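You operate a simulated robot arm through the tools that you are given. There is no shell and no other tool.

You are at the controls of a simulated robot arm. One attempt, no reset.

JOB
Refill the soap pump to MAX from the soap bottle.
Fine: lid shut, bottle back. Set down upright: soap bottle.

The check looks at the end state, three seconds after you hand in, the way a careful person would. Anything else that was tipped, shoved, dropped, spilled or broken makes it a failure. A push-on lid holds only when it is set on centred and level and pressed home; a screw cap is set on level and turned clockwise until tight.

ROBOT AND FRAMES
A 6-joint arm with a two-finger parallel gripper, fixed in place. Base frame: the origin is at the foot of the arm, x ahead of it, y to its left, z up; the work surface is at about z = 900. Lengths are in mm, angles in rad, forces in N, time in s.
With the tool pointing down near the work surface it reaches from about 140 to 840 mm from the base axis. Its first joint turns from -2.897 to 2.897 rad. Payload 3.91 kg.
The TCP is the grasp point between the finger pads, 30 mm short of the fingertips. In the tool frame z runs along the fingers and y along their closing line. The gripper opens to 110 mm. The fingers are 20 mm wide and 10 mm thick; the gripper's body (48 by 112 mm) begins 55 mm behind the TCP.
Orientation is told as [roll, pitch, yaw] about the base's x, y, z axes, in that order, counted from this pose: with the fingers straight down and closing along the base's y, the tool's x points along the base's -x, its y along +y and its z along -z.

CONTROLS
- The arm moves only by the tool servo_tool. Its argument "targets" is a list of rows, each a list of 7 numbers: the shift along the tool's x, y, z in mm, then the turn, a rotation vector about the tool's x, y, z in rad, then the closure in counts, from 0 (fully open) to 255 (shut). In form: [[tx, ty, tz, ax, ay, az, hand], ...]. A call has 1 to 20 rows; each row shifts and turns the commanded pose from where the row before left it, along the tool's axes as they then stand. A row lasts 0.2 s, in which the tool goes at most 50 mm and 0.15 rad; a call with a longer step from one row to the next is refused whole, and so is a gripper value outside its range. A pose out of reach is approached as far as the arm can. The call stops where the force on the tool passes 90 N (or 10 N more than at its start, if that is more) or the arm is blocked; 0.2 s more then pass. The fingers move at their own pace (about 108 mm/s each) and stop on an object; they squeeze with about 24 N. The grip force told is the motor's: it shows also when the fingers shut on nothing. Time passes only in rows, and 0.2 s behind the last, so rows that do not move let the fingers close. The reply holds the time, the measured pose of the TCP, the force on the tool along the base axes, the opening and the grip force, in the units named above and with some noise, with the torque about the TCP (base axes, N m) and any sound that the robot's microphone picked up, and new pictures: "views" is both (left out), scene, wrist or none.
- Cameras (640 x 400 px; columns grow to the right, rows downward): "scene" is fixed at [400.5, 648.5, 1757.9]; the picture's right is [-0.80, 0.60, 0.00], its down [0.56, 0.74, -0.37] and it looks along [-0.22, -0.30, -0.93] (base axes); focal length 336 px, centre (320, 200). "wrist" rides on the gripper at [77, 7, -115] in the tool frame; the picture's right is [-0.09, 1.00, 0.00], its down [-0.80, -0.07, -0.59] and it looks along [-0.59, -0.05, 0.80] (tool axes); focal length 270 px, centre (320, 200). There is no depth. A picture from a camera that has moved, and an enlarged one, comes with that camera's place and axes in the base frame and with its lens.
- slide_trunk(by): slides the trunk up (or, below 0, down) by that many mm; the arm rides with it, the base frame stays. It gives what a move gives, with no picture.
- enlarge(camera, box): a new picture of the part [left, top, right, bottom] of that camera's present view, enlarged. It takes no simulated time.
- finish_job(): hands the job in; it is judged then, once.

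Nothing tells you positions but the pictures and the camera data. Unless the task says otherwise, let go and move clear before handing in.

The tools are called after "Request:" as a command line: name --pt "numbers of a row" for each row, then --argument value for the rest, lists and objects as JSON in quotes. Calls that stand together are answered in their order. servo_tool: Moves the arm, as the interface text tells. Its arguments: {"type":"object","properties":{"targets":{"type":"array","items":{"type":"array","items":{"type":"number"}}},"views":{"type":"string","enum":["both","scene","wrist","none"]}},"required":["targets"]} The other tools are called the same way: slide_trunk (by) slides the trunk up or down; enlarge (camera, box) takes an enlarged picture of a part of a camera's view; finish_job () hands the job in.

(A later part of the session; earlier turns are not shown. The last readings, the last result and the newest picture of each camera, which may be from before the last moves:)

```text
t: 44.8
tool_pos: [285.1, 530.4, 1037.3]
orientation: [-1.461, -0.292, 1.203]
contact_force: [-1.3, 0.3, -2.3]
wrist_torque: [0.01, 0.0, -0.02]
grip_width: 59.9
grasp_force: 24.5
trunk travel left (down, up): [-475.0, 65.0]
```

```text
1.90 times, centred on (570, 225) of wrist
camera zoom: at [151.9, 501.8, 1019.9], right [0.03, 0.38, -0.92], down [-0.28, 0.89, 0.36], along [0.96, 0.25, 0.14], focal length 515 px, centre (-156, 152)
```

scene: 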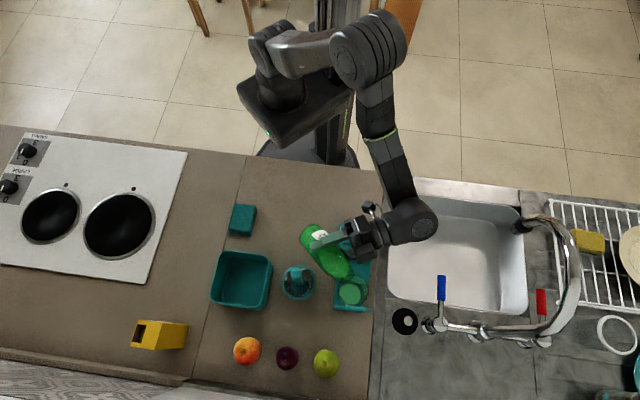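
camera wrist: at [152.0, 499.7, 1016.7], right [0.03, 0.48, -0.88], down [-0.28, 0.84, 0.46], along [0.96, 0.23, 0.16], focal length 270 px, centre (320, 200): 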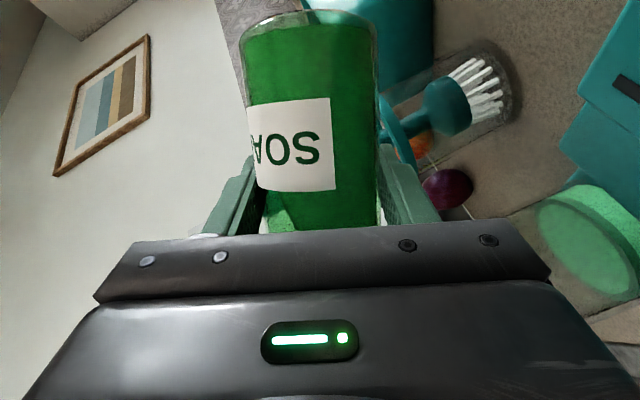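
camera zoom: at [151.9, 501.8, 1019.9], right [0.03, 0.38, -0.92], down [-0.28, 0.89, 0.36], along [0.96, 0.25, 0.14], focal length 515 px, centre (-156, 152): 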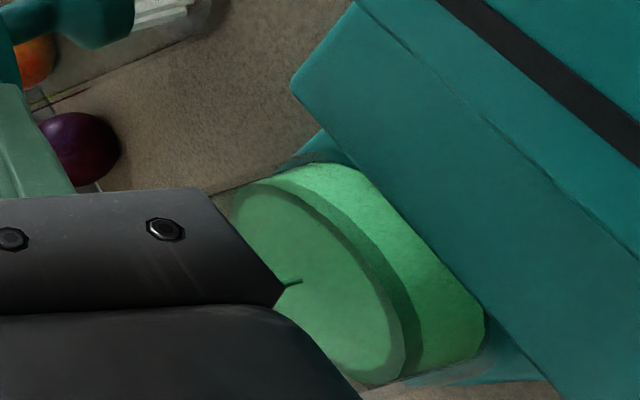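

A thin stream has started, falling inside the jar. I'll hold and watch the level.

Request:
servo_tool --pt "0 0 0 0.0103 0 -0.0282 255" --pt "0 0 0 0 0 0 255" --pt "0 0 0 0 0 0 255" --pt "0 0 0 0 0 0 255" --pt "0 0 0 0 0 0 255" --views "none"

Request:
enlarge --camera "scene" --box '[310, 230, 390, 320]'

Request:
enlarge --camera "wrist" --box '[500, 120, 640, 330]'

```text
t: 46.0
tool_pos: [286.2, 530.9, 1036.1]
orientation: [-1.472, -0.264, 1.206]
contact_force: [-0.5, -0.2, -3.1]
wrist_torque: [0.0, 0.0, -0.01]
grip_width: 60.1
grasp_force: 23.9
trunk travel left (down, up): [-475.0, 65.0]
```

```text
4.44 times, centred on (350, 275) of scene
camera zoom: at [400.5, 648.5, 1757.9], right [-0.8, 0.6, 0.0], down [0.56, 0.74, -0.37], along [-0.22, -0.3, -0.93], focal length 1492 px, centre (187, -133)
```

zoom: 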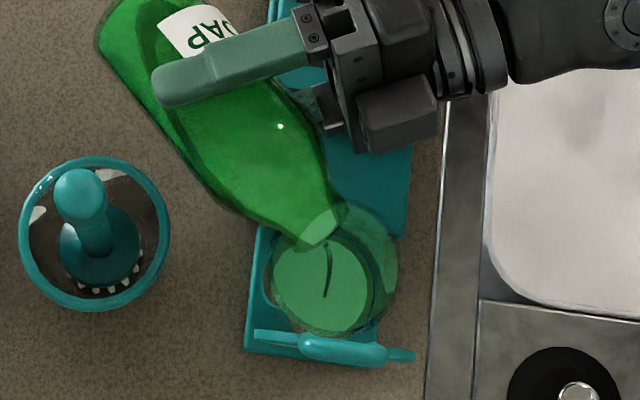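

```text
1.90 times, centred on (570, 225) of wrist
camera zoom: at [151.7, 501.4, 1020.6], right [0.03, 0.36, -0.93], down [-0.28, 0.9, 0.33], along [0.96, 0.25, 0.13], focal length 515 px, centre (-156, 152)
```

zoom: 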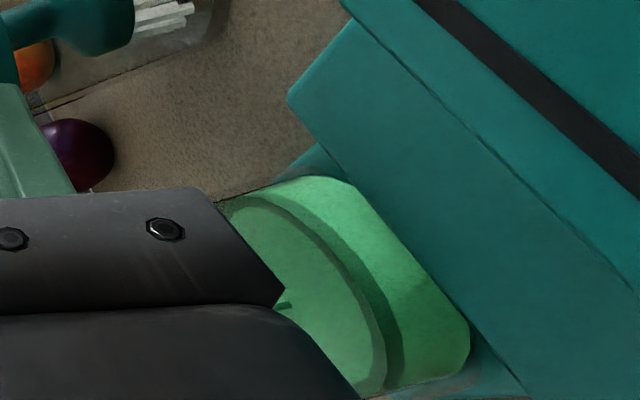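

Request:
servo_tool --pt "0 0 0 0 0 0 255" --pt "0 0 0 0 0 0 255" --pt "0 0 0 0 0 0 255" --pt "0 0 0 0 0 0 255" --views "none"

Request:
enlarge --camera "scene" --box '[310, 230, 390, 320]'

Request:
enlarge --camera "wrist" --box '[500, 120, 640, 330]'

```text
t: 47.0
tool_pos: [286.9, 530.2, 1037.0]
orientation: [-1.471, -0.264, 1.204]
contact_force: [-0.4, -0.4, -2.8]
wrist_torque: [0.01, 0.01, 0.0]
grip_width: 60.0
grasp_force: 24.7
trunk travel left (down, up): [-475.0, 65.0]
```

```text
4.44 times, centred on (350, 275) of scene
camera zoom: at [400.5, 648.5, 1757.9], right [-0.8, 0.6, 0.0], down [0.56, 0.74, -0.37], along [-0.22, -0.3, -0.93], focal length 1492 px, centre (187, -133)
```

zoom: 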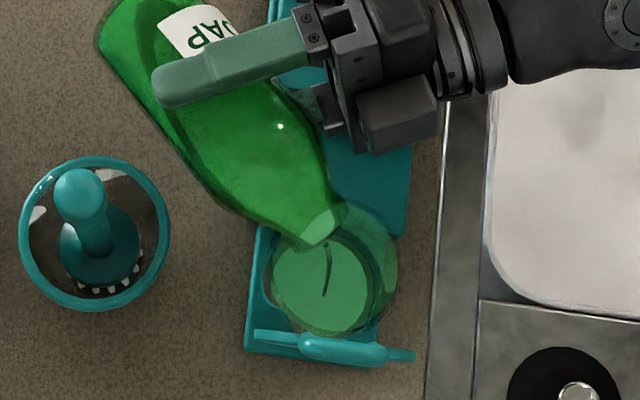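

```text
1.90 times, centred on (570, 225) of wrist
camera zoom: at [151.7, 501.4, 1020.6], right [0.03, 0.36, -0.93], down [-0.28, 0.9, 0.33], along [0.96, 0.25, 0.13], focal length 515 px, centre (-156, 152)
```

zoom: 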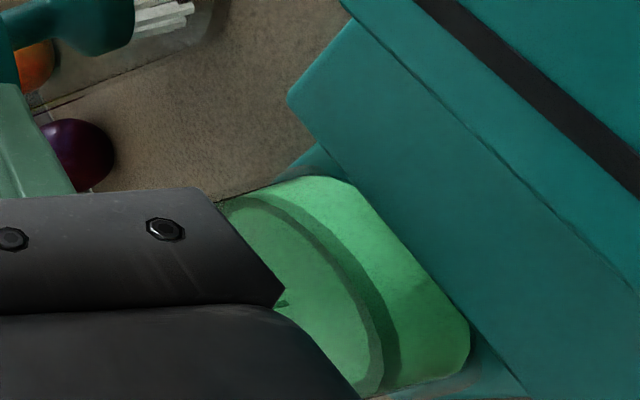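

Request:
servo_tool --pt "0 0 0 0.0137 0 -0.0376 255" --pt "0 0 0 0 0 0 255" --pt "0 0 0 0 0 0 255" --pt "0 0 0 0 0 0 255" --pt "0 0 0 0 0 0 255" --pt "0 0 0 0 0 0 255" --views "none"

Request:
enlarge --camera "scene" --box '[310, 230, 390, 320]'

Request:
enlarge --camera "wrist" --box '[500, 120, 640, 330]'

```text
t: 48.4
tool_pos: [287.6, 530.9, 1036.2]
orientation: [-1.487, -0.225, 1.209]
contact_force: [-0.5, 0.1, -3.2]
wrist_torque: [0.02, 0.03, -0.01]
grip_width: 60.2
grasp_force: 23.9
trunk travel left (down, up): [-475.0, 65.0]
```

```text
4.44 times, centred on (350, 275) of scene
camera zoom: at [400.5, 648.5, 1757.9], right [-0.8, 0.6, 0.0], down [0.56, 0.74, -0.37], along [-0.22, -0.3, -0.93], focal length 1492 px, centre (187, -133)
```

zoom: 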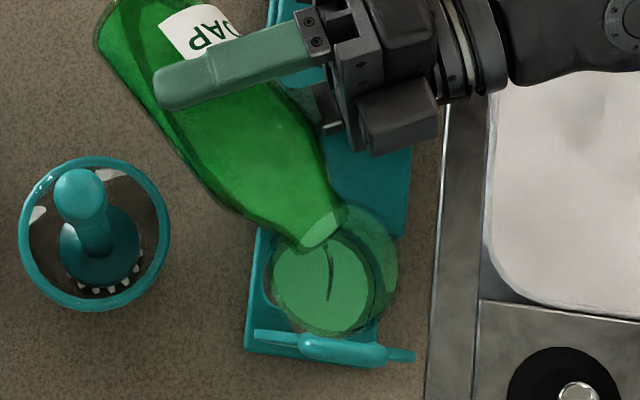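

```text
1.90 times, centred on (570, 225) of wrist
camera zoom: at [151.7, 500.8, 1021.5], right [0.03, 0.32, -0.95], down [-0.28, 0.91, 0.3], along [0.96, 0.26, 0.12], focal length 515 px, centre (-156, 152)
```

zoom: 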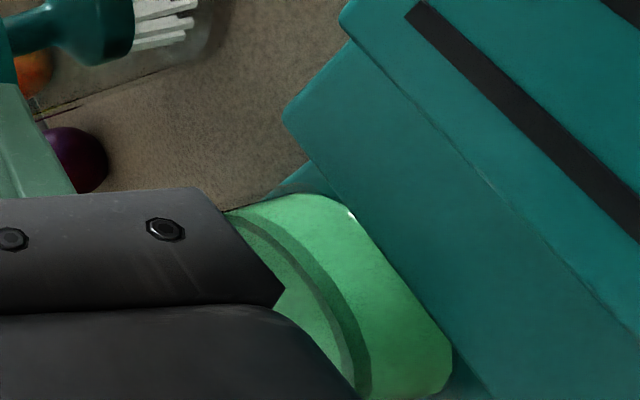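

Request:
servo_tool --pt "0 0 0 0.0137 0 -0.0376 255" --pt "0 0 0 0.0137 0 -0.0376 255" --pt "0 0 0 0 0 0 255" --pt "0 0 0 0 0 0 255" --pt "0 0 0 0 0 0 255" --pt "0 0 0 0 0 0 255" --pt "0 0 0 0 0 0 255" --views "none"

Request:
enlarge --camera "scene" --box '[310, 230, 390, 320]'

Request:
enlarge --camera "wrist" --box '[500, 120, 640, 330]'

```text
t: 50.0
tool_pos: [285.0, 529.9, 1036.2]
orientation: [-1.516, -0.152, 1.215]
contact_force: [-0.3, -4.2, 8.8]
wrist_torque: [0.67, -0.02, 0.04]
grip_width: 59.9
grasp_force: 24.1
trunk travel left (down, up): [-475.0, 65.0]
```

```text
4.44 times, centred on (350, 275) of scene
camera zoom: at [400.5, 648.5, 1757.9], right [-0.8, 0.6, 0.0], down [0.56, 0.74, -0.37], along [-0.22, -0.3, -0.93], focal length 1492 px, centre (187, -133)
```

zoom: 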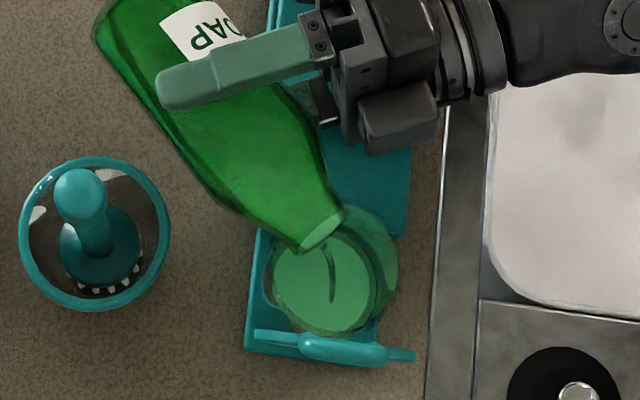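

```text
1.90 times, centred on (570, 225) of wrist
camera zoom: at [151.4, 498.8, 1024.5], right [0.03, 0.24, -0.97], down [-0.28, 0.93, 0.22], along [0.96, 0.27, 0.1], focal length 515 px, centre (-156, 152)
```

zoom: 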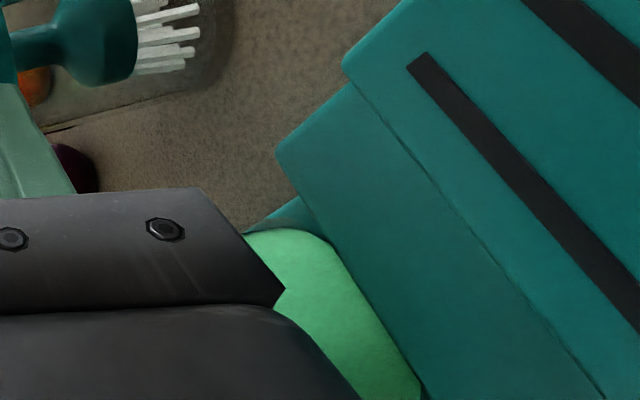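

The bottle touched the jar's rim (upward 9 N). I'll raise it 9 mm right away and keep pouring.

Request:
servo_tool --pt "-0.7 -5 -0.26 0 0 0 255" --pt "-0.6 -4 -0.2 0 0 0 255" --pt "0 0 0 0 0 0 255" --views "scene"

Request:
enlarge --camera "scene" --box '[310, 230, 390, 320]'

Request:
enlarge --camera "wrist" --box '[480, 120, 640, 330]'

```text
t: 50.8
tool_pos: [286.4, 531.6, 1045.2]
orientation: [-1.515, -0.15, 1.215]
contact_force: [-0.1, -0.5, -2.9]
wrist_torque: [0.0, 0.0, -0.03]
grip_width: 60.1
grasp_force: 24.3
trunk travel left (down, up): [-475.0, 65.0]
```

scene: 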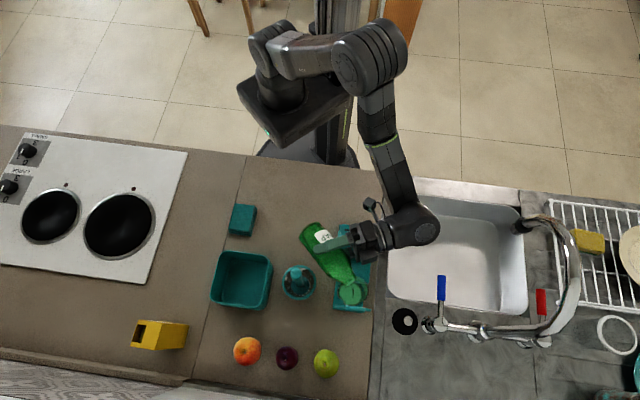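

```text
4.44 times, centred on (350, 275) of scene
camera zoom: at [400.5, 648.5, 1757.9], right [-0.8, 0.6, 0.0], down [0.56, 0.74, -0.37], along [-0.22, -0.3, -0.93], focal length 1492 px, centre (187, -133)
```

zoom: 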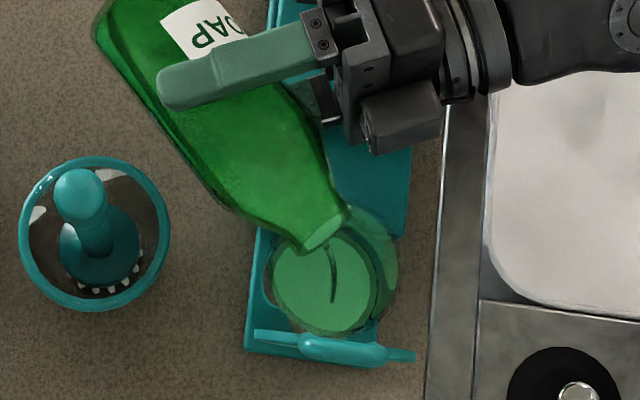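

```text
1.90 times, centred on (560, 225) of wrist
camera zoom: at [151.9, 500.1, 1033.2], right [0.03, 0.24, -0.97], down [-0.28, 0.93, 0.22], along [0.96, 0.27, 0.1], focal length 515 px, centre (-137, 152)
```

zoom: 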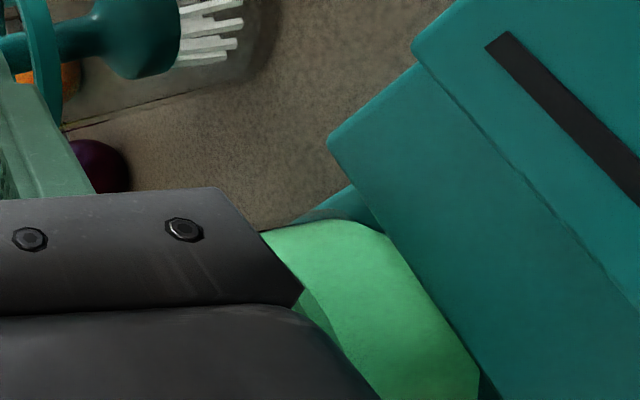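

Contact is gone and flow is good; the level is around z 940. I'll pour about a second more, then tilt back to stop and read the level against the MAX line.

Request:
servo_tool --pt "0 0 0 0 0 0 255" --pt "0 0 0 0 0 0 255" --pt "0 0 0 0 0 0 255" --pt "0 0 0 -0.0481 0 0.1315 255" --pt "0 0 0 -0.0481 0 0.1315 255" --pt "0 0 0 -0.0481 0 0.1315 255" --pt "0 0 0 0 0 0 255"

Request:
enlarge --camera "wrist" --box '[430, 80, 640, 330]'

Request:
enlarge --camera "scene" --box '[310, 230, 390, 320]'

```text
t: 52.4
tool_pos: [286.5, 530.5, 1044.3]
orientation: [-1.347, -0.542, 1.156]
contact_force: [0.3, 0.1, -1.8]
wrist_torque: [0.01, 0.01, 0.0]
grip_width: 60.0
grasp_force: 24.6
trunk travel left (down, up): [-475.0, 65.0]
camera wrist: at [151.2, 507.6, 1021.5], right [0.03, 0.62, -0.79], down [-0.28, 0.76, 0.59], along [0.96, 0.2, 0.2], focal length 270 px, centre (320, 200)
```

scene: 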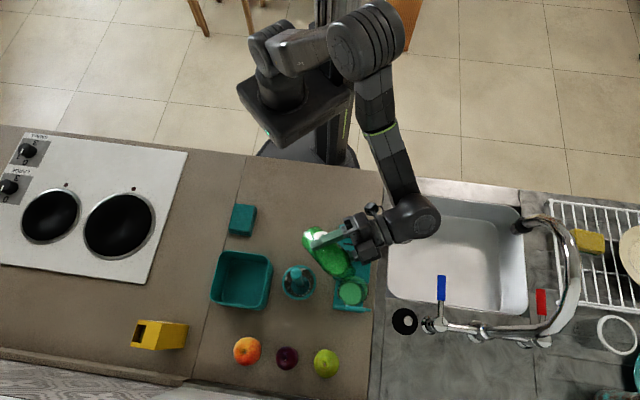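
wrist: 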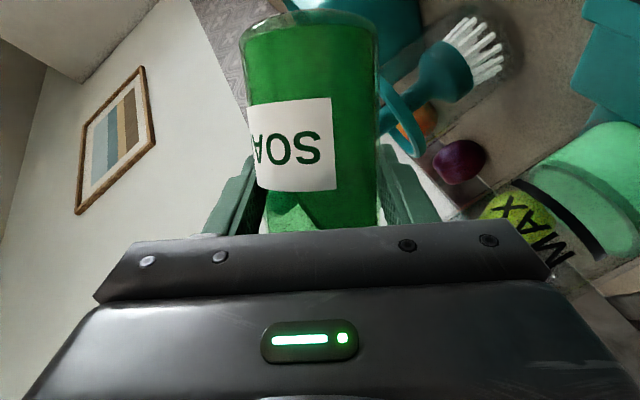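

```text
1.60 times, centred on (535, 205) of wrist
camera zoom: at [151.2, 507.6, 1021.5], right [0.03, 0.62, -0.79], down [-0.28, 0.76, 0.59], along [0.96, 0.2, 0.2], focal length 432 px, centre (-24, 192)
```

zoom: 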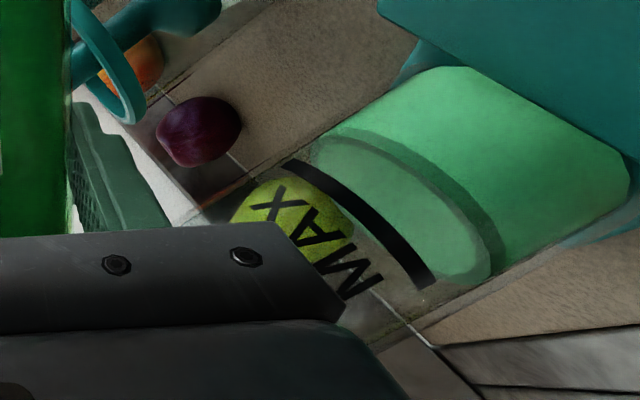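

```text
4.44 times, centred on (350, 275) of scene
camera zoom: at [400.5, 648.5, 1757.9], right [-0.8, 0.6, 0.0], down [0.56, 0.74, -0.37], along [-0.22, -0.3, -0.93], focal length 1492 px, centre (187, -133)
```

zoom: 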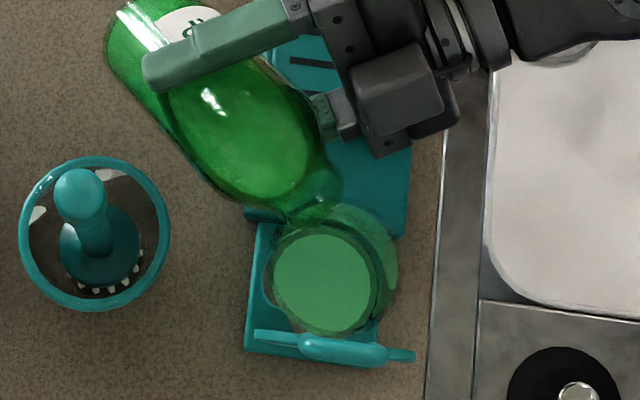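

The MAX line and liquid are both clearly visible: the liquid is still roughly 13–18 mm below MAX. I'll pour another short dose and tilt back to re-read.

Request:
servo_tool --pt "0 0 0 0.0481 0 -0.1315 255" --pt "0 0 0 0.0481 0 -0.1315 255" --pt "0 0 0 0.0481 0 -0.1315 255" --pt "0 0 0 0.0137 0 -0.0376 255" --pt "0 0 0 0 0 0 255" --pt "0 0 0 0 0 0 255" --pt "0 0 0 0 0 0 255" --pt "0 0 0 0 0 0 255" --pt "0 0 0 -0.0481 0 0.1315 255" --pt "0 0 0 -0.0481 0 0.1315 255" --pt "0 0 0 -0.0481 0 0.1315 255" --pt "0 0 0 -0.0137 0 0.0376 255" --pt "0 0 0 0 0 0 255"

Request:
enlarge --camera "wrist" --box '[430, 80, 640, 330]'

Request:
enlarge --camera "scene" --box '[310, 230, 390, 320]'

```text
t: 55.2
tool_pos: [284.9, 529.4, 1044.7]
orientation: [-1.347, -0.542, 1.158]
contact_force: [-0.8, -0.1, -2.2]
wrist_torque: [0.02, 0.05, -0.01]
grip_width: 60.0
grasp_force: 23.8
trunk travel left (down, up): [-475.0, 65.0]
camera wrist: at [151.0, 507.5, 1022.0], right [0.03, 0.62, -0.79], down [-0.28, 0.76, 0.58], along [0.96, 0.2, 0.2], focal length 270 px, centre (320, 200)
```

scene: 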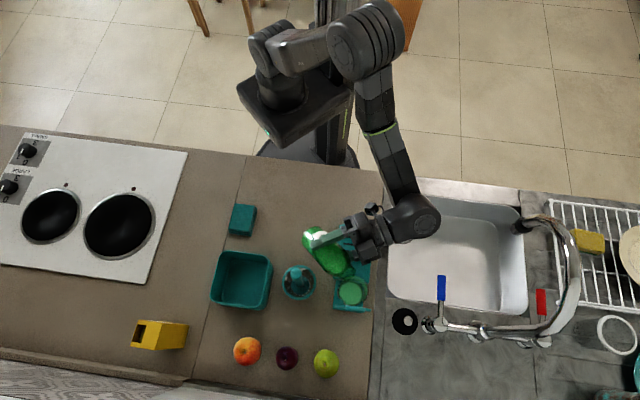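
wrist: 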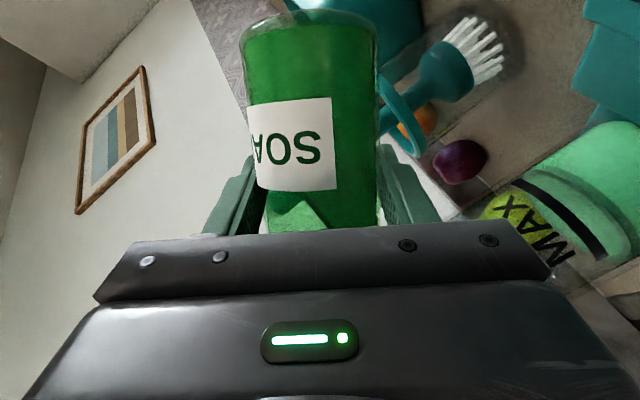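

```text
1.60 times, centred on (535, 205) of wrist
camera zoom: at [151.0, 507.5, 1022.0], right [0.03, 0.62, -0.79], down [-0.28, 0.76, 0.58], along [0.96, 0.2, 0.2], focal length 432 px, centre (-24, 192)
```

zoom: 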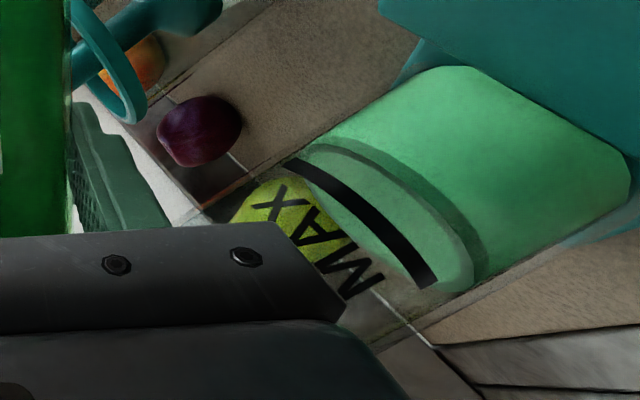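

```text
4.44 times, centred on (350, 275) of scene
camera zoom: at [400.5, 648.5, 1757.9], right [-0.8, 0.6, 0.0], down [0.56, 0.74, -0.37], along [-0.22, -0.3, -0.93], focal length 1492 px, centre (187, -133)
```

zoom: 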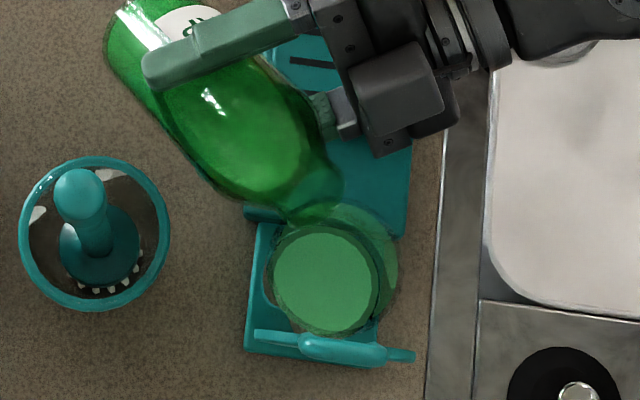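

Request:
servo_tool --pt "-1.5 -2.5 -0.56 0.0481 0 -0.1315 255" --pt "0 0 0 0.0481 0 -0.1315 255" --pt "0 0 0 0.0481 0 -0.1315 255" --pt "0 0 0 0.0344 0 -0.0939 255" --pt "0 0 0 0 0 0 255" --pt "0 0 0 0 0 0 255" --pt "0 0 0 0 0 0 255" --pt "0 0 0 0 0 0 255" --pt "0 0 0 -0.0481 0 0.1315 255" --pt "0 0 0 -0.0481 0 0.1315 255" --pt "0 0 0 -0.0481 0 0.1315 255" --pt "0 0 0 -0.0344 0 0.0939 255" --pt "0 0 0 0 0 0 255"

Request:
enlarge --camera "wrist" --box '[430, 80, 640, 330]'

Request:
enlarge --camera "scene" --box '[310, 230, 390, 320]'

```text
t: 58.0
tool_pos: [286.0, 530.7, 1048.3]
orientation: [-1.348, -0.543, 1.157]
contact_force: [-0.2, 0.1, -2.3]
wrist_torque: [0.01, -0.01, 0.06]
grip_width: 59.7
grasp_force: 24.0
trunk travel left (down, up): [-475.0, 65.0]
camera wrist: at [151.7, 507.3, 1024.7], right [0.03, 0.62, -0.79], down [-0.28, 0.76, 0.59], along [0.96, 0.2, 0.2], focal length 270 px, centre (320, 200)
```

scene: 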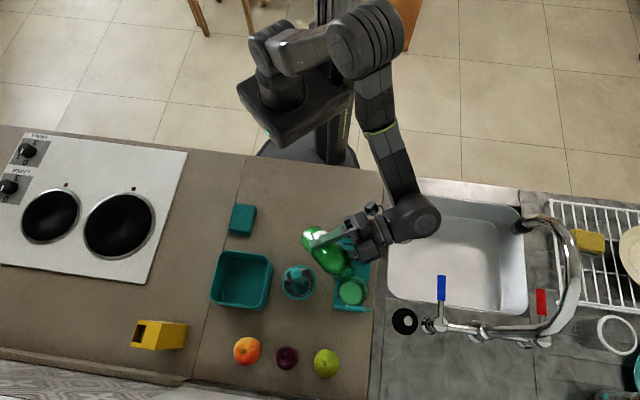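
wrist: 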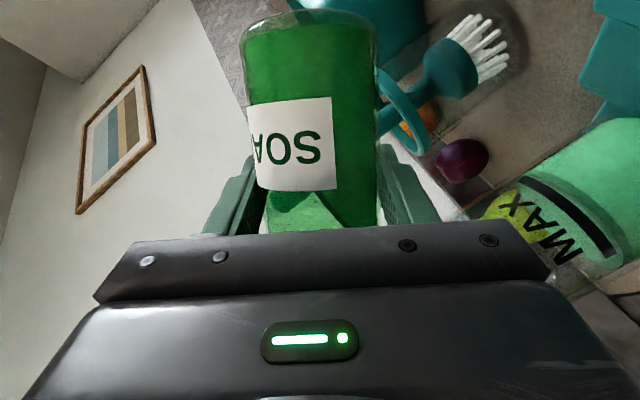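

```text
1.60 times, centred on (535, 205) of wrist
camera zoom: at [151.7, 507.3, 1024.7], right [0.03, 0.62, -0.79], down [-0.28, 0.76, 0.59], along [0.96, 0.2, 0.2], focal length 432 px, centre (-24, 192)
```

zoom: 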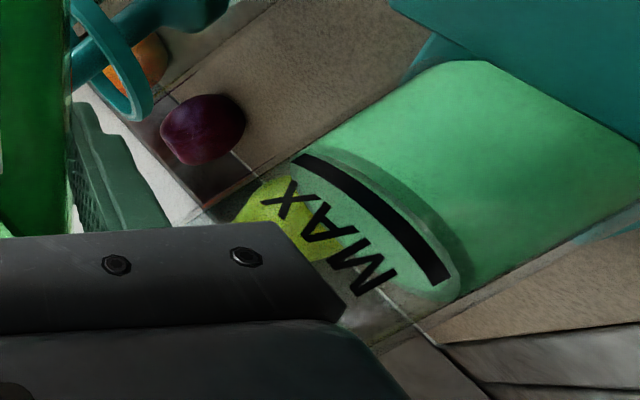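

```text
4.44 times, centred on (350, 275) of scene
camera zoom: at [400.5, 648.5, 1757.9], right [-0.8, 0.6, 0.0], down [0.56, 0.74, -0.37], along [-0.22, -0.3, -0.93], focal length 1492 px, centre (187, -133)
```

zoom: 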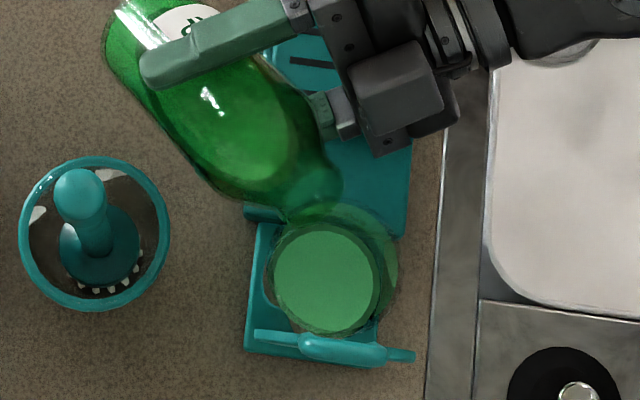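

Request:
enlarge --camera "wrist" --box '[500, 130, 620, 280]'

```text
2.67 times, centred on (560, 205) of wrist
camera zoom: at [151.7, 507.3, 1024.7], right [0.03, 0.62, -0.79], down [-0.28, 0.76, 0.59], along [0.96, 0.2, 0.2], focal length 721 px, centre (-320, 187)
```

zoom: 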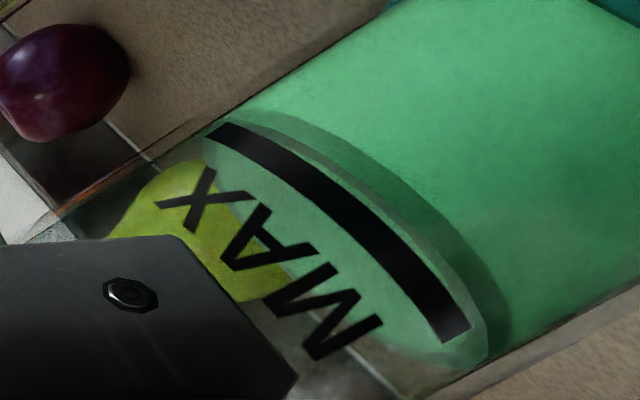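

The level is now close to the MAX arc. I'll bring the bottle upright, back away and view the jar nearly horizontally to judge the level properly.

Request:
servo_tool --pt "0 0 0 -0.0491 0 0.1342 255" --pt "0 0 0 -0.0491 0 0.1342 255" --pt "0 0 0 -0.0491 0 0.1342 255" --pt "0 0 0 -0.0491 0 0.1342 255" --pt "0 0 0 -0.0491 0 0.1342 255" --pt "0 0 0 -0.0491 0 0.1342 255" --pt "0 0 0 -0.0491 0 0.1342 255" --pt "6.4 -20.2 -17.4 0 0 0 255" --pt "6.4 -20.2 -17.4 0 0 0 255" --pt "6.4 -20.2 -17.4 0 0 0 255" --pt "6.4 -20.2 -17.4 0 0 0 255" --pt "6.4 -20.2 -17.4 0 0 0 255" --pt "6.4 -20.2 -17.4 0 0 0 255" --pt "0 0 0 -0.11 0 -0.04 255" --pt "0 0 0 -0.11 0 -0.04 255" --pt "0 0 0 -0.11 0 -0.04 255" --pt "0 0 0 0 0 0 255"

```text
t: 61.6
tool_pos: [176.5, 409.7, 1047.0]
orientation: [0.031, -1.223, 0.32]
contact_force: [-0.1, -0.3, -2.2]
wrist_torque: [-0.01, 0.01, -0.03]
grip_width: 59.6
grasp_force: 23.9
trunk travel left (down, up): [-475.0, 65.0]
camera wrist: at [46.3, 370.9, 1013.7], right [-0.31, 0.94, 0.09], down [-0.24, -0.17, 0.95], along [0.92, 0.28, 0.28], focal length 270 px, centre (320, 200)
```

scene: 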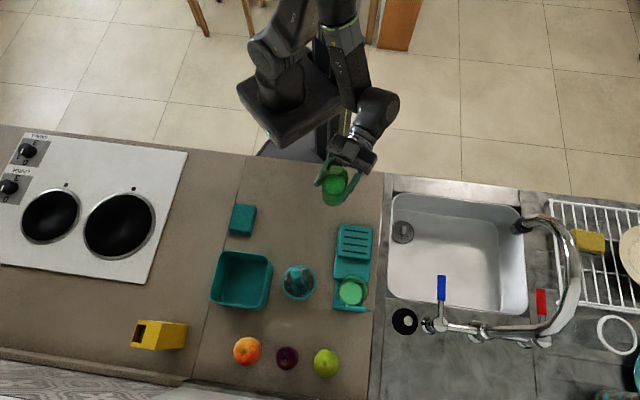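
wrist: 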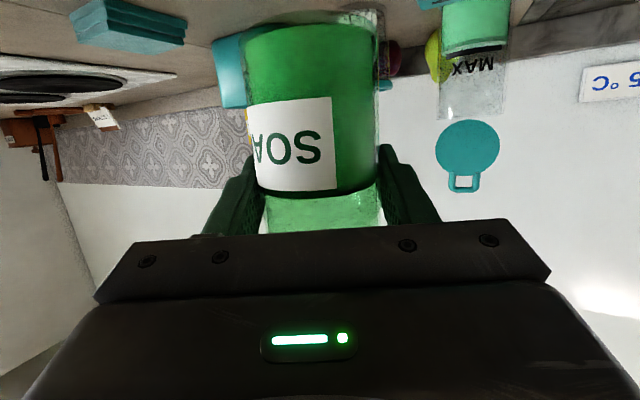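

Good, the jar is visible. I'll lower the camera to the liquid's height for a level view.

Request:
servo_tool --pt "15 0 5.5 0 0 0 255" --pt "15 0 5.5 0 0 0 255" --pt "12 0 4.4 0 0 0 255" --pt "0 0 0 0 0 0 255" --views "wrist"

Request:
enlarge --camera "wrist" --box '[410, 0, 540, 140]'

Request:
enlarge --camera "wrist" --box '[430, 20, 520, 100]'

```text
t: 62.6
tool_pos: [173.8, 408.7, 1002.0]
orientation: [0.029, -1.224, 0.319]
contact_force: [-1.0, -0.2, -2.3]
wrist_torque: [0.01, 0.01, 0.01]
grip_width: 59.4
grasp_force: 24.0
trunk travel left (down, up): [-475.0, 65.0]
camera wrist: at [45.9, 370.9, 967.9], right [-0.31, 0.95, 0.09], down [-0.24, -0.17, 0.95], along [0.92, 0.28, 0.28], focal length 270 px, centre (320, 200)
```

wrist: 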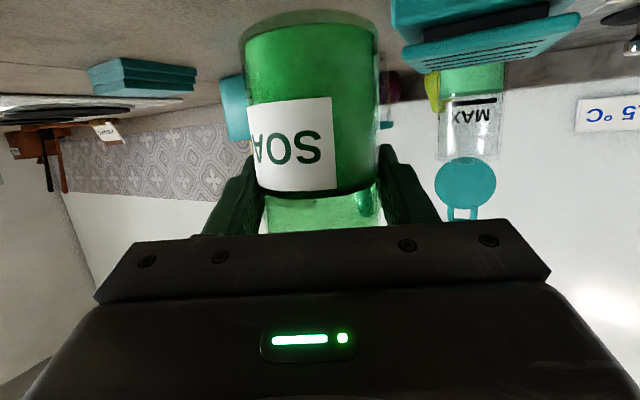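

```text
2.86 times, centred on (475, 70) of wrist
camera zoom: at [45.9, 370.9, 967.9], right [-0.31, 0.95, 0.09], down [-0.24, -0.17, 0.95], along [0.92, 0.28, 0.28], focal length 772 px, centre (-123, 571)
```

zoom: 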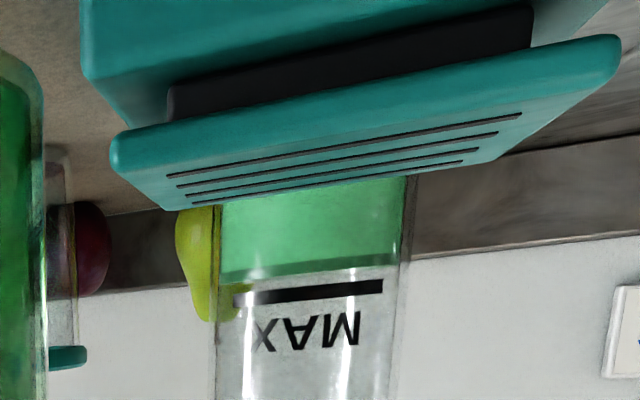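

```text
5.00 times, centred on (475, 60) of wrist
camera zoom: at [45.9, 370.9, 967.9], right [-0.31, 0.95, 0.09], down [-0.24, -0.17, 0.95], along [0.92, 0.28, 0.28], focal length 1351 px, centre (-455, 900)
```

zoom: 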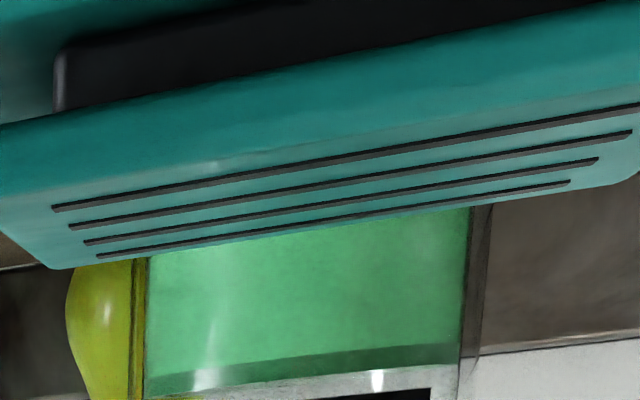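

Request:
enlarge --camera "wrist" --box '[445, 70, 505, 120]'

```text
8.00 times, centred on (475, 95) of wrist
camera zoom: at [45.9, 370.9, 967.9], right [-0.31, 0.95, 0.09], down [-0.24, -0.17, 0.95], along [0.92, 0.28, 0.28], focal length 2162 px, centre (-920, 1040)
```

zoom: 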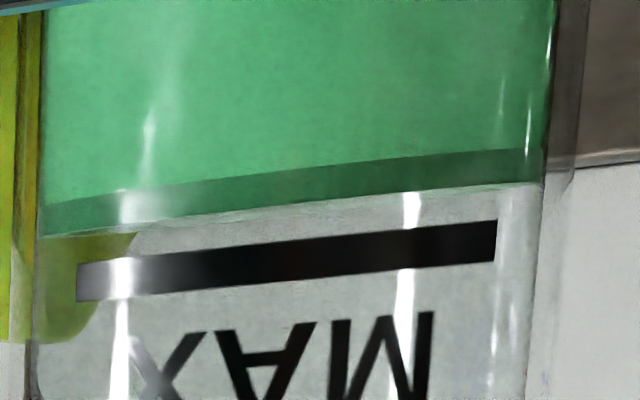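

From this level view the top of the liquid is about 5–10 mm under the MAX line (there is a darker band whose meaning I want to pin down). I'll lower the camera a little to the liquid's own height to resolve it.

Request:
servo_tool --pt "6.1 0 2.25 0 0 0 255" --pt "6.1 0 2.25 0 0 0 255" --pt "0 0 0 0 0 0 255" --views "wrist"

Request:
enlarge --camera "wrist" --box '[445, 75, 505, 125]'

Request:
enlarge --camera "wrist" --box '[420, 30, 520, 150]'

```text
t: 63.4
tool_pos: [174.9, 411.2, 987.5]
orientation: [0.031, -1.222, 0.32]
contact_force: [1.0, -0.6, -1.7]
wrist_torque: [0.03, 0.0, 0.02]
grip_width: 59.7
grasp_force: 23.4
trunk travel left (down, up): [-475.0, 65.0]
camera wrist: at [46.1, 370.9, 955.4], right [-0.31, 0.95, 0.09], down [-0.24, -0.17, 0.95], along [0.92, 0.28, 0.28], focal length 270 px, centre (320, 200)
```

wrist: 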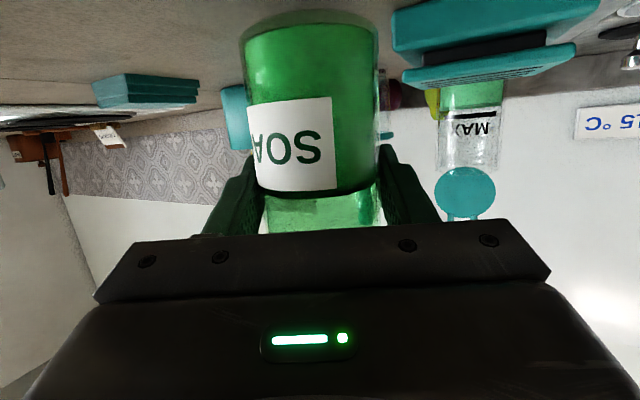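

```text
8.00 times, centred on (475, 100) of wrist
camera zoom: at [46.1, 370.9, 955.4], right [-0.31, 0.95, 0.09], down [-0.24, -0.17, 0.95], along [0.92, 0.28, 0.28], focal length 2162 px, centre (-920, 1000)
```

zoom: 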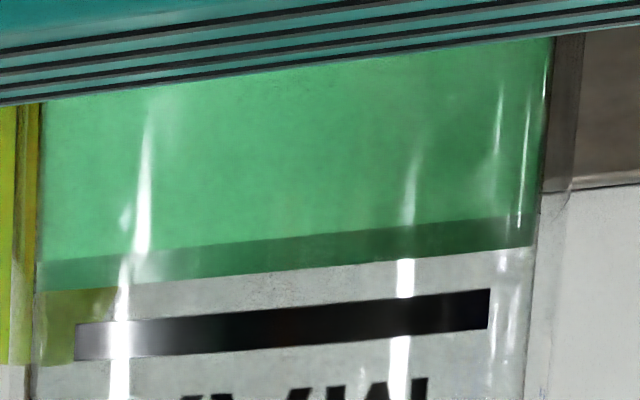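

```text
3.33 times, centred on (470, 90) of wrist
camera zoom: at [46.1, 370.9, 955.4], right [-0.31, 0.95, 0.09], down [-0.24, -0.17, 0.95], along [0.92, 0.28, 0.28], focal length 901 px, centre (-180, 567)
```

zoom: 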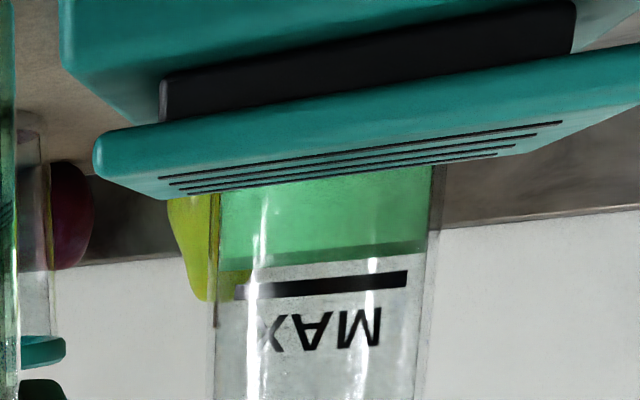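

The dark band is a fixed feature on the wall, so the liquid top sits about 6 mm under the MAX line. I'll retrace to the pour position (tilted to the non-flowing 1.0 rad) and add a little more.

Request:
servo_tool --pt "-12.2 0 -4.5 0 0 0 255" --pt "-15 0 -5.5 0 0 0 255" --pt "-15 0 -5.5 0 0 0 255" --pt "-12 0 -4.4 0 0 0 255" --pt "0 0 0 0.11 0 0.04 255" --pt "0 0 0 0.11 0 0.04 255" --pt "0 0 0 0.11 0 0.04 255" --pt "-6.4 20.2 17.4 0 0 0 255" --pt "-6.4 20.2 17.4 0 0 0 255" --pt "-6.4 20.2 17.4 0 0 0 255" --pt "-6.4 20.2 17.4 0 0 0 255" --pt "-6.4 20.2 17.4 0 0 0 255" --pt "-6.4 20.2 17.4 0 0 0 255" --pt "0 0 0 0 0 0 255" --views "scene"

```text
t: 66.4
tool_pos: [285.5, 530.3, 1046.7]
orientation: [0.028, -1.22, -0.029]
contact_force: [-0.4, 0.1, -1.6]
wrist_torque: [0.0, -0.02, -0.03]
grip_width: 59.9
grasp_force: 23.4
trunk travel left (down, up): [-475.0, 65.0]
```

scene: 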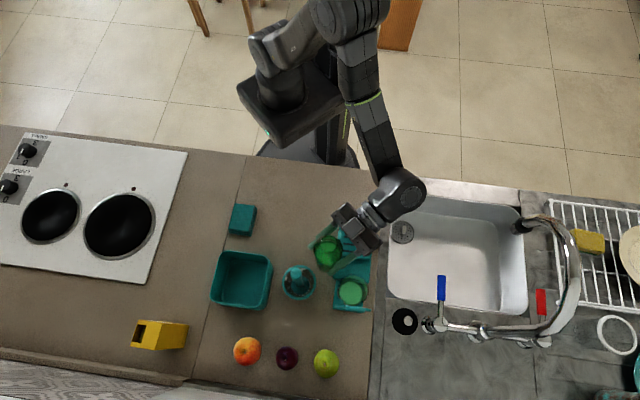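

Request:
servo_tool --pt "-3.8 0 -1.4 0.0498 0 -0.1362 255" --pt "0 0 0 0.0498 0 -0.1362 255" --pt "0 0 0 0.0498 0 -0.1362 255" --pt "0 0 0 0.0498 0 -0.1362 255" --pt "0 0 0 0.0498 0 -0.1362 255" --pt "0 0 0 0.0498 0 -0.1362 255" --pt "0 0 0 0.0498 0 -0.1362 255" --pt "0 0 0 0.0498 0 -0.1362 255" --pt "0 0 0 0.0498 0 -0.1362 255" --pt "0 0 0 0.0498 0 -0.1362 255" --pt "0 0 0 0.0344 0 -0.0939 255" --pt "0 0 0 0 0 0 255" --pt "0 0 0 0 0 0 255" --pt "0 0 0 0 0 0 255" --pt "0 0 0 0 0 0 255" --pt "0 0 0 -0.0481 0 0.1315 255" --pt "0 0 0 -0.0481 0 0.1315 255" --pt "0 0 0 -0.0481 0 0.1315 255" --pt "0 0 0 -0.0412 0 0.1127 255" --pt "0 0 0 0 0 0 255"

Request:
enlarge --camera "wrist" --box '[500, 130, 620, 280]'

Request:
enlarge --camera "scene" --box '[310, 230, 390, 320]'

```text
t: 70.6
tool_pos: [285.8, 531.7, 1052.7]
orientation: [-1.352, -0.535, 1.159]
contact_force: [0.1, 0.1, -1.5]
wrist_torque: [-0.05, -0.01, -0.01]
grip_width: 59.9
grasp_force: 23.7
trunk travel left (down, up): [-475.0, 65.0]
camera wrist: at [151.3, 507.5, 1029.4], right [0.03, 0.61, -0.79], down [-0.28, 0.77, 0.58], along [0.96, 0.21, 0.19], focal length 270 px, centre (320, 200)
```

scene: 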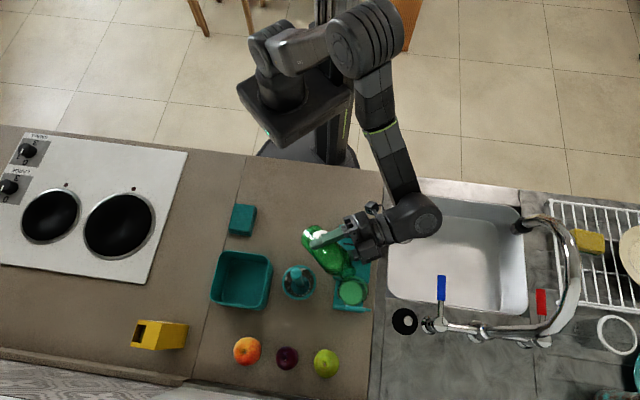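
wrist: 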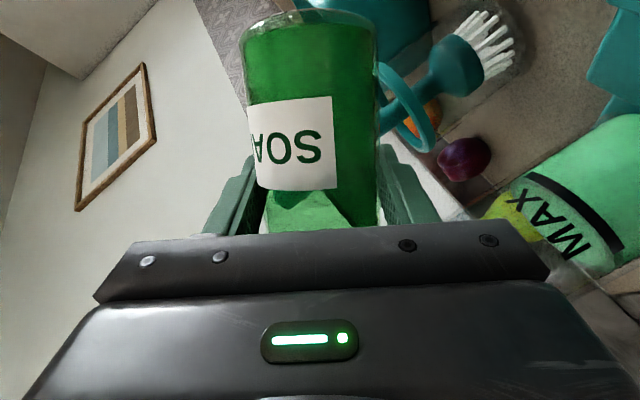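

```text
2.67 times, centred on (560, 205) of wrist
camera zoom: at [151.3, 507.5, 1029.4], right [0.03, 0.61, -0.79], down [-0.28, 0.77, 0.58], along [0.96, 0.21, 0.19], focal length 721 px, centre (-320, 187)
```

zoom: 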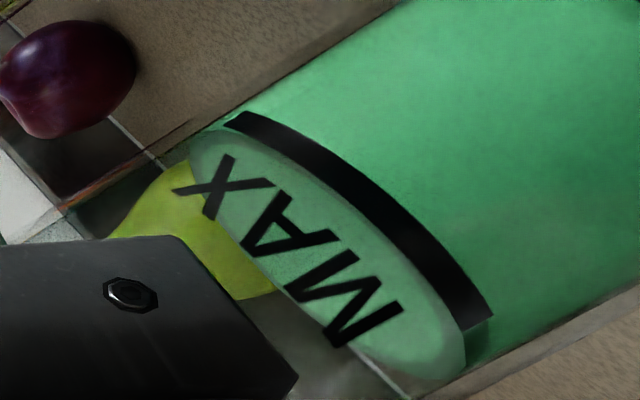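

```text
4.44 times, centred on (350, 275) of scene
camera zoom: at [400.5, 648.5, 1757.9], right [-0.8, 0.6, 0.0], down [0.56, 0.74, -0.37], along [-0.22, -0.3, -0.93], focal length 1492 px, centre (187, -133)
```

zoom: 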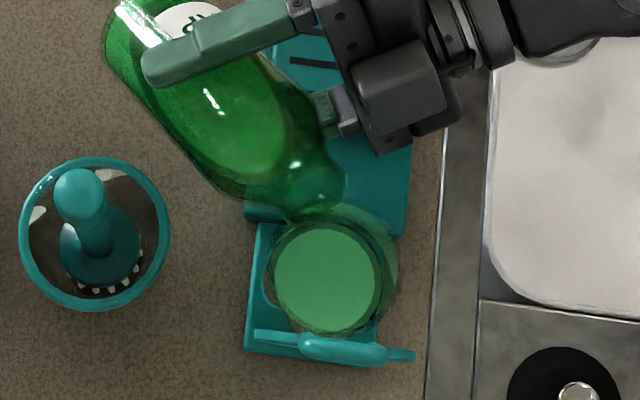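

The liquid now coincides with the MAX line. I'll bring the bottle upright and repeat the level view to confirm before putting the bottle back.

Request:
servo_tool --pt "0 0 0 -0.0491 0 0.1342 255" --pt "0 0 0 -0.0491 0 0.1342 255" --pt "0 0 0 -0.0491 0 0.1342 255" --pt "0 0 0 -0.0491 0 0.1342 255" --pt "0 0 0 -0.0491 0 0.1342 255" --pt "0 0 0 -0.0491 0 0.1342 255" --pt "0 0 0 -0.0491 0 0.1342 255" --pt "6.4 -20.2 -17.4 0 0 0 255" --pt "6.4 -20.2 -17.4 0 0 0 255" --pt "6.4 -20.2 -17.4 0 0 0 255" --pt "6.4 -20.2 -17.4 0 0 0 255" --pt "6.4 -20.2 -17.4 0 0 0 255" --pt "6.4 -20.2 -17.4 0 0 0 255" --pt "0 0 0 -0.11 0 -0.04 255" --pt "0 0 0 -0.11 0 -0.04 255" --pt "0 0 0 -0.11 0 -0.04 255" --pt "15 0 5.5 0 0 0 255" --pt "15 0 5.5 0 0 0 255" --pt "15 0 5.5 0 0 0 255" --pt "0 0 0 0 0 0 255" --views "wrist"

Request:
enlarge --camera "wrist" --box '[445, 65, 505, 125]'

Request:
enlarge --camera "wrist" --box '[420, 30, 520, 150]'

```text
t: 74.8
tool_pos: [174.1, 410.0, 1005.0]
orientation: [0.007, -1.22, 0.344]
contact_force: [-0.2, 0.1, -2.6]
wrist_torque: [0.01, 0.02, -0.02]
grip_width: 59.7
grasp_force: 23.7
trunk travel left (down, up): [-475.0, 65.0]
camera wrist: at [45.4, 371.0, 970.9], right [-0.31, 0.95, 0.08], down [-0.24, -0.17, 0.96], along [0.92, 0.28, 0.28], focal length 270 px, centre (320, 200)
```

wrist: 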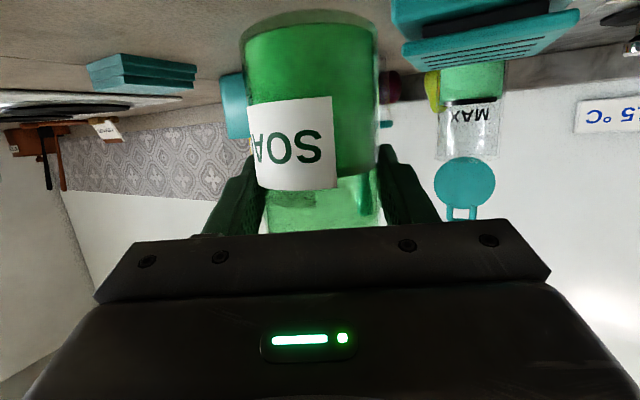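

```text
6.67 times, centred on (475, 95) of wrist
camera zoom: at [45.4, 371.0, 970.9], right [-0.31, 0.95, 0.08], down [-0.24, -0.17, 0.96], along [0.92, 0.28, 0.28], focal length 1802 px, centre (-713, 900)
```

zoom: 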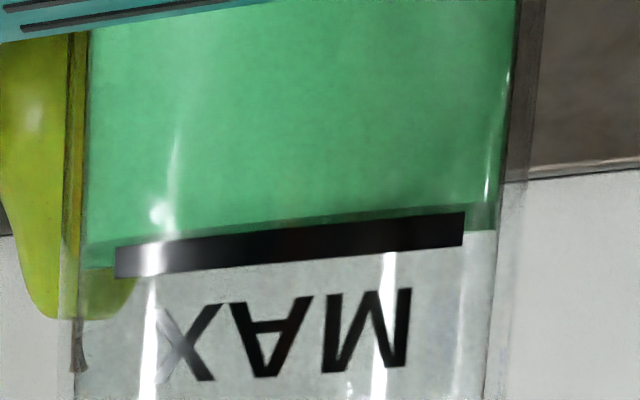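

```text
3.33 times, centred on (470, 90) of wrist
camera zoom: at [45.4, 371.0, 970.9], right [-0.31, 0.95, 0.08], down [-0.24, -0.17, 0.96], along [0.92, 0.28, 0.28], focal length 901 px, centre (-180, 567)
```

zoom: 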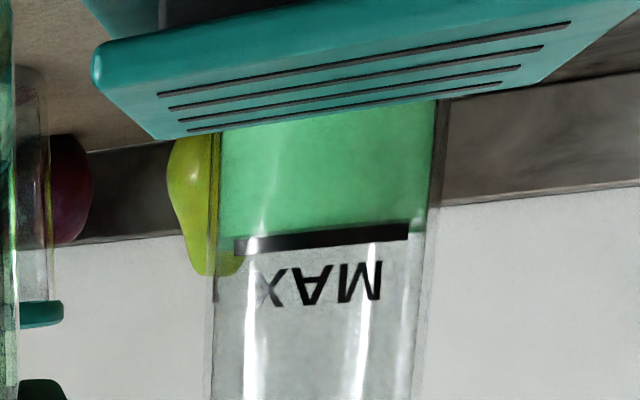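

The soap top is at the middle of the MAX line. Now I'll take the bottle back above its original spot.

Request:
servo_tool --pt "-15 0 -5.5 0 0 0 255" --pt "-15 0 -5.5 0 0 0 255" --pt "-5 0 -1.8 0 0 0 255" --pt "0 0 0 0.11 0 0.04 255" --pt "0 0 0 0.11 0 0.04 255" --pt "0 0 0 0.11 0 0.04 255" --pt "-5.7 -16 15.5 0 0 0 255" --pt "-5.7 -16 15.5 0 0 0 255" --pt "-5.7 -16 15.5 0 0 0 255" --pt "-5.7 -16 15.5 0 0 0 255" --pt "0 0 0 0 0 0 255"

```text
t: 77.2
tool_pos: [243.8, 344.2, 1042.8]
orientation: [0.002, -1.221, -0.003]
contact_force: [-1.3, -0.8, -1.4]
wrist_torque: [-0.03, 0.02, 0.01]
grip_width: 60.2
grasp_force: 24.0
trunk travel left (down, up): [-475.0, 65.0]
camera wrist: at [107.9, 352.4, 1009.9], right [0.03, 1.0, 0.08], down [-0.28, -0.07, 0.96], along [0.96, -0.05, 0.28], focal length 270 px, centre (320, 200)
```

scene: 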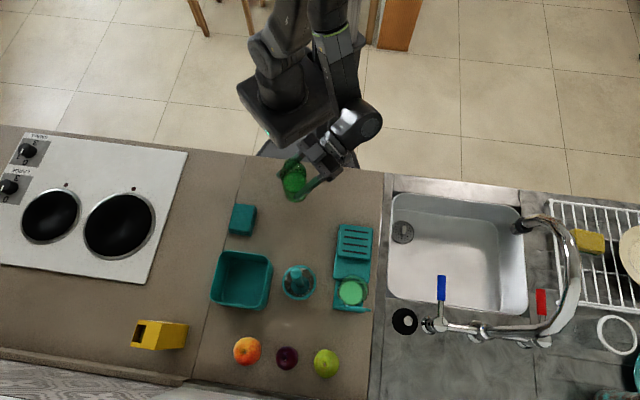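
wrist: 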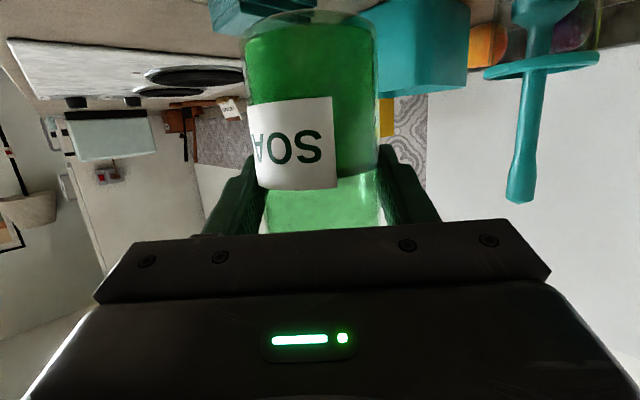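

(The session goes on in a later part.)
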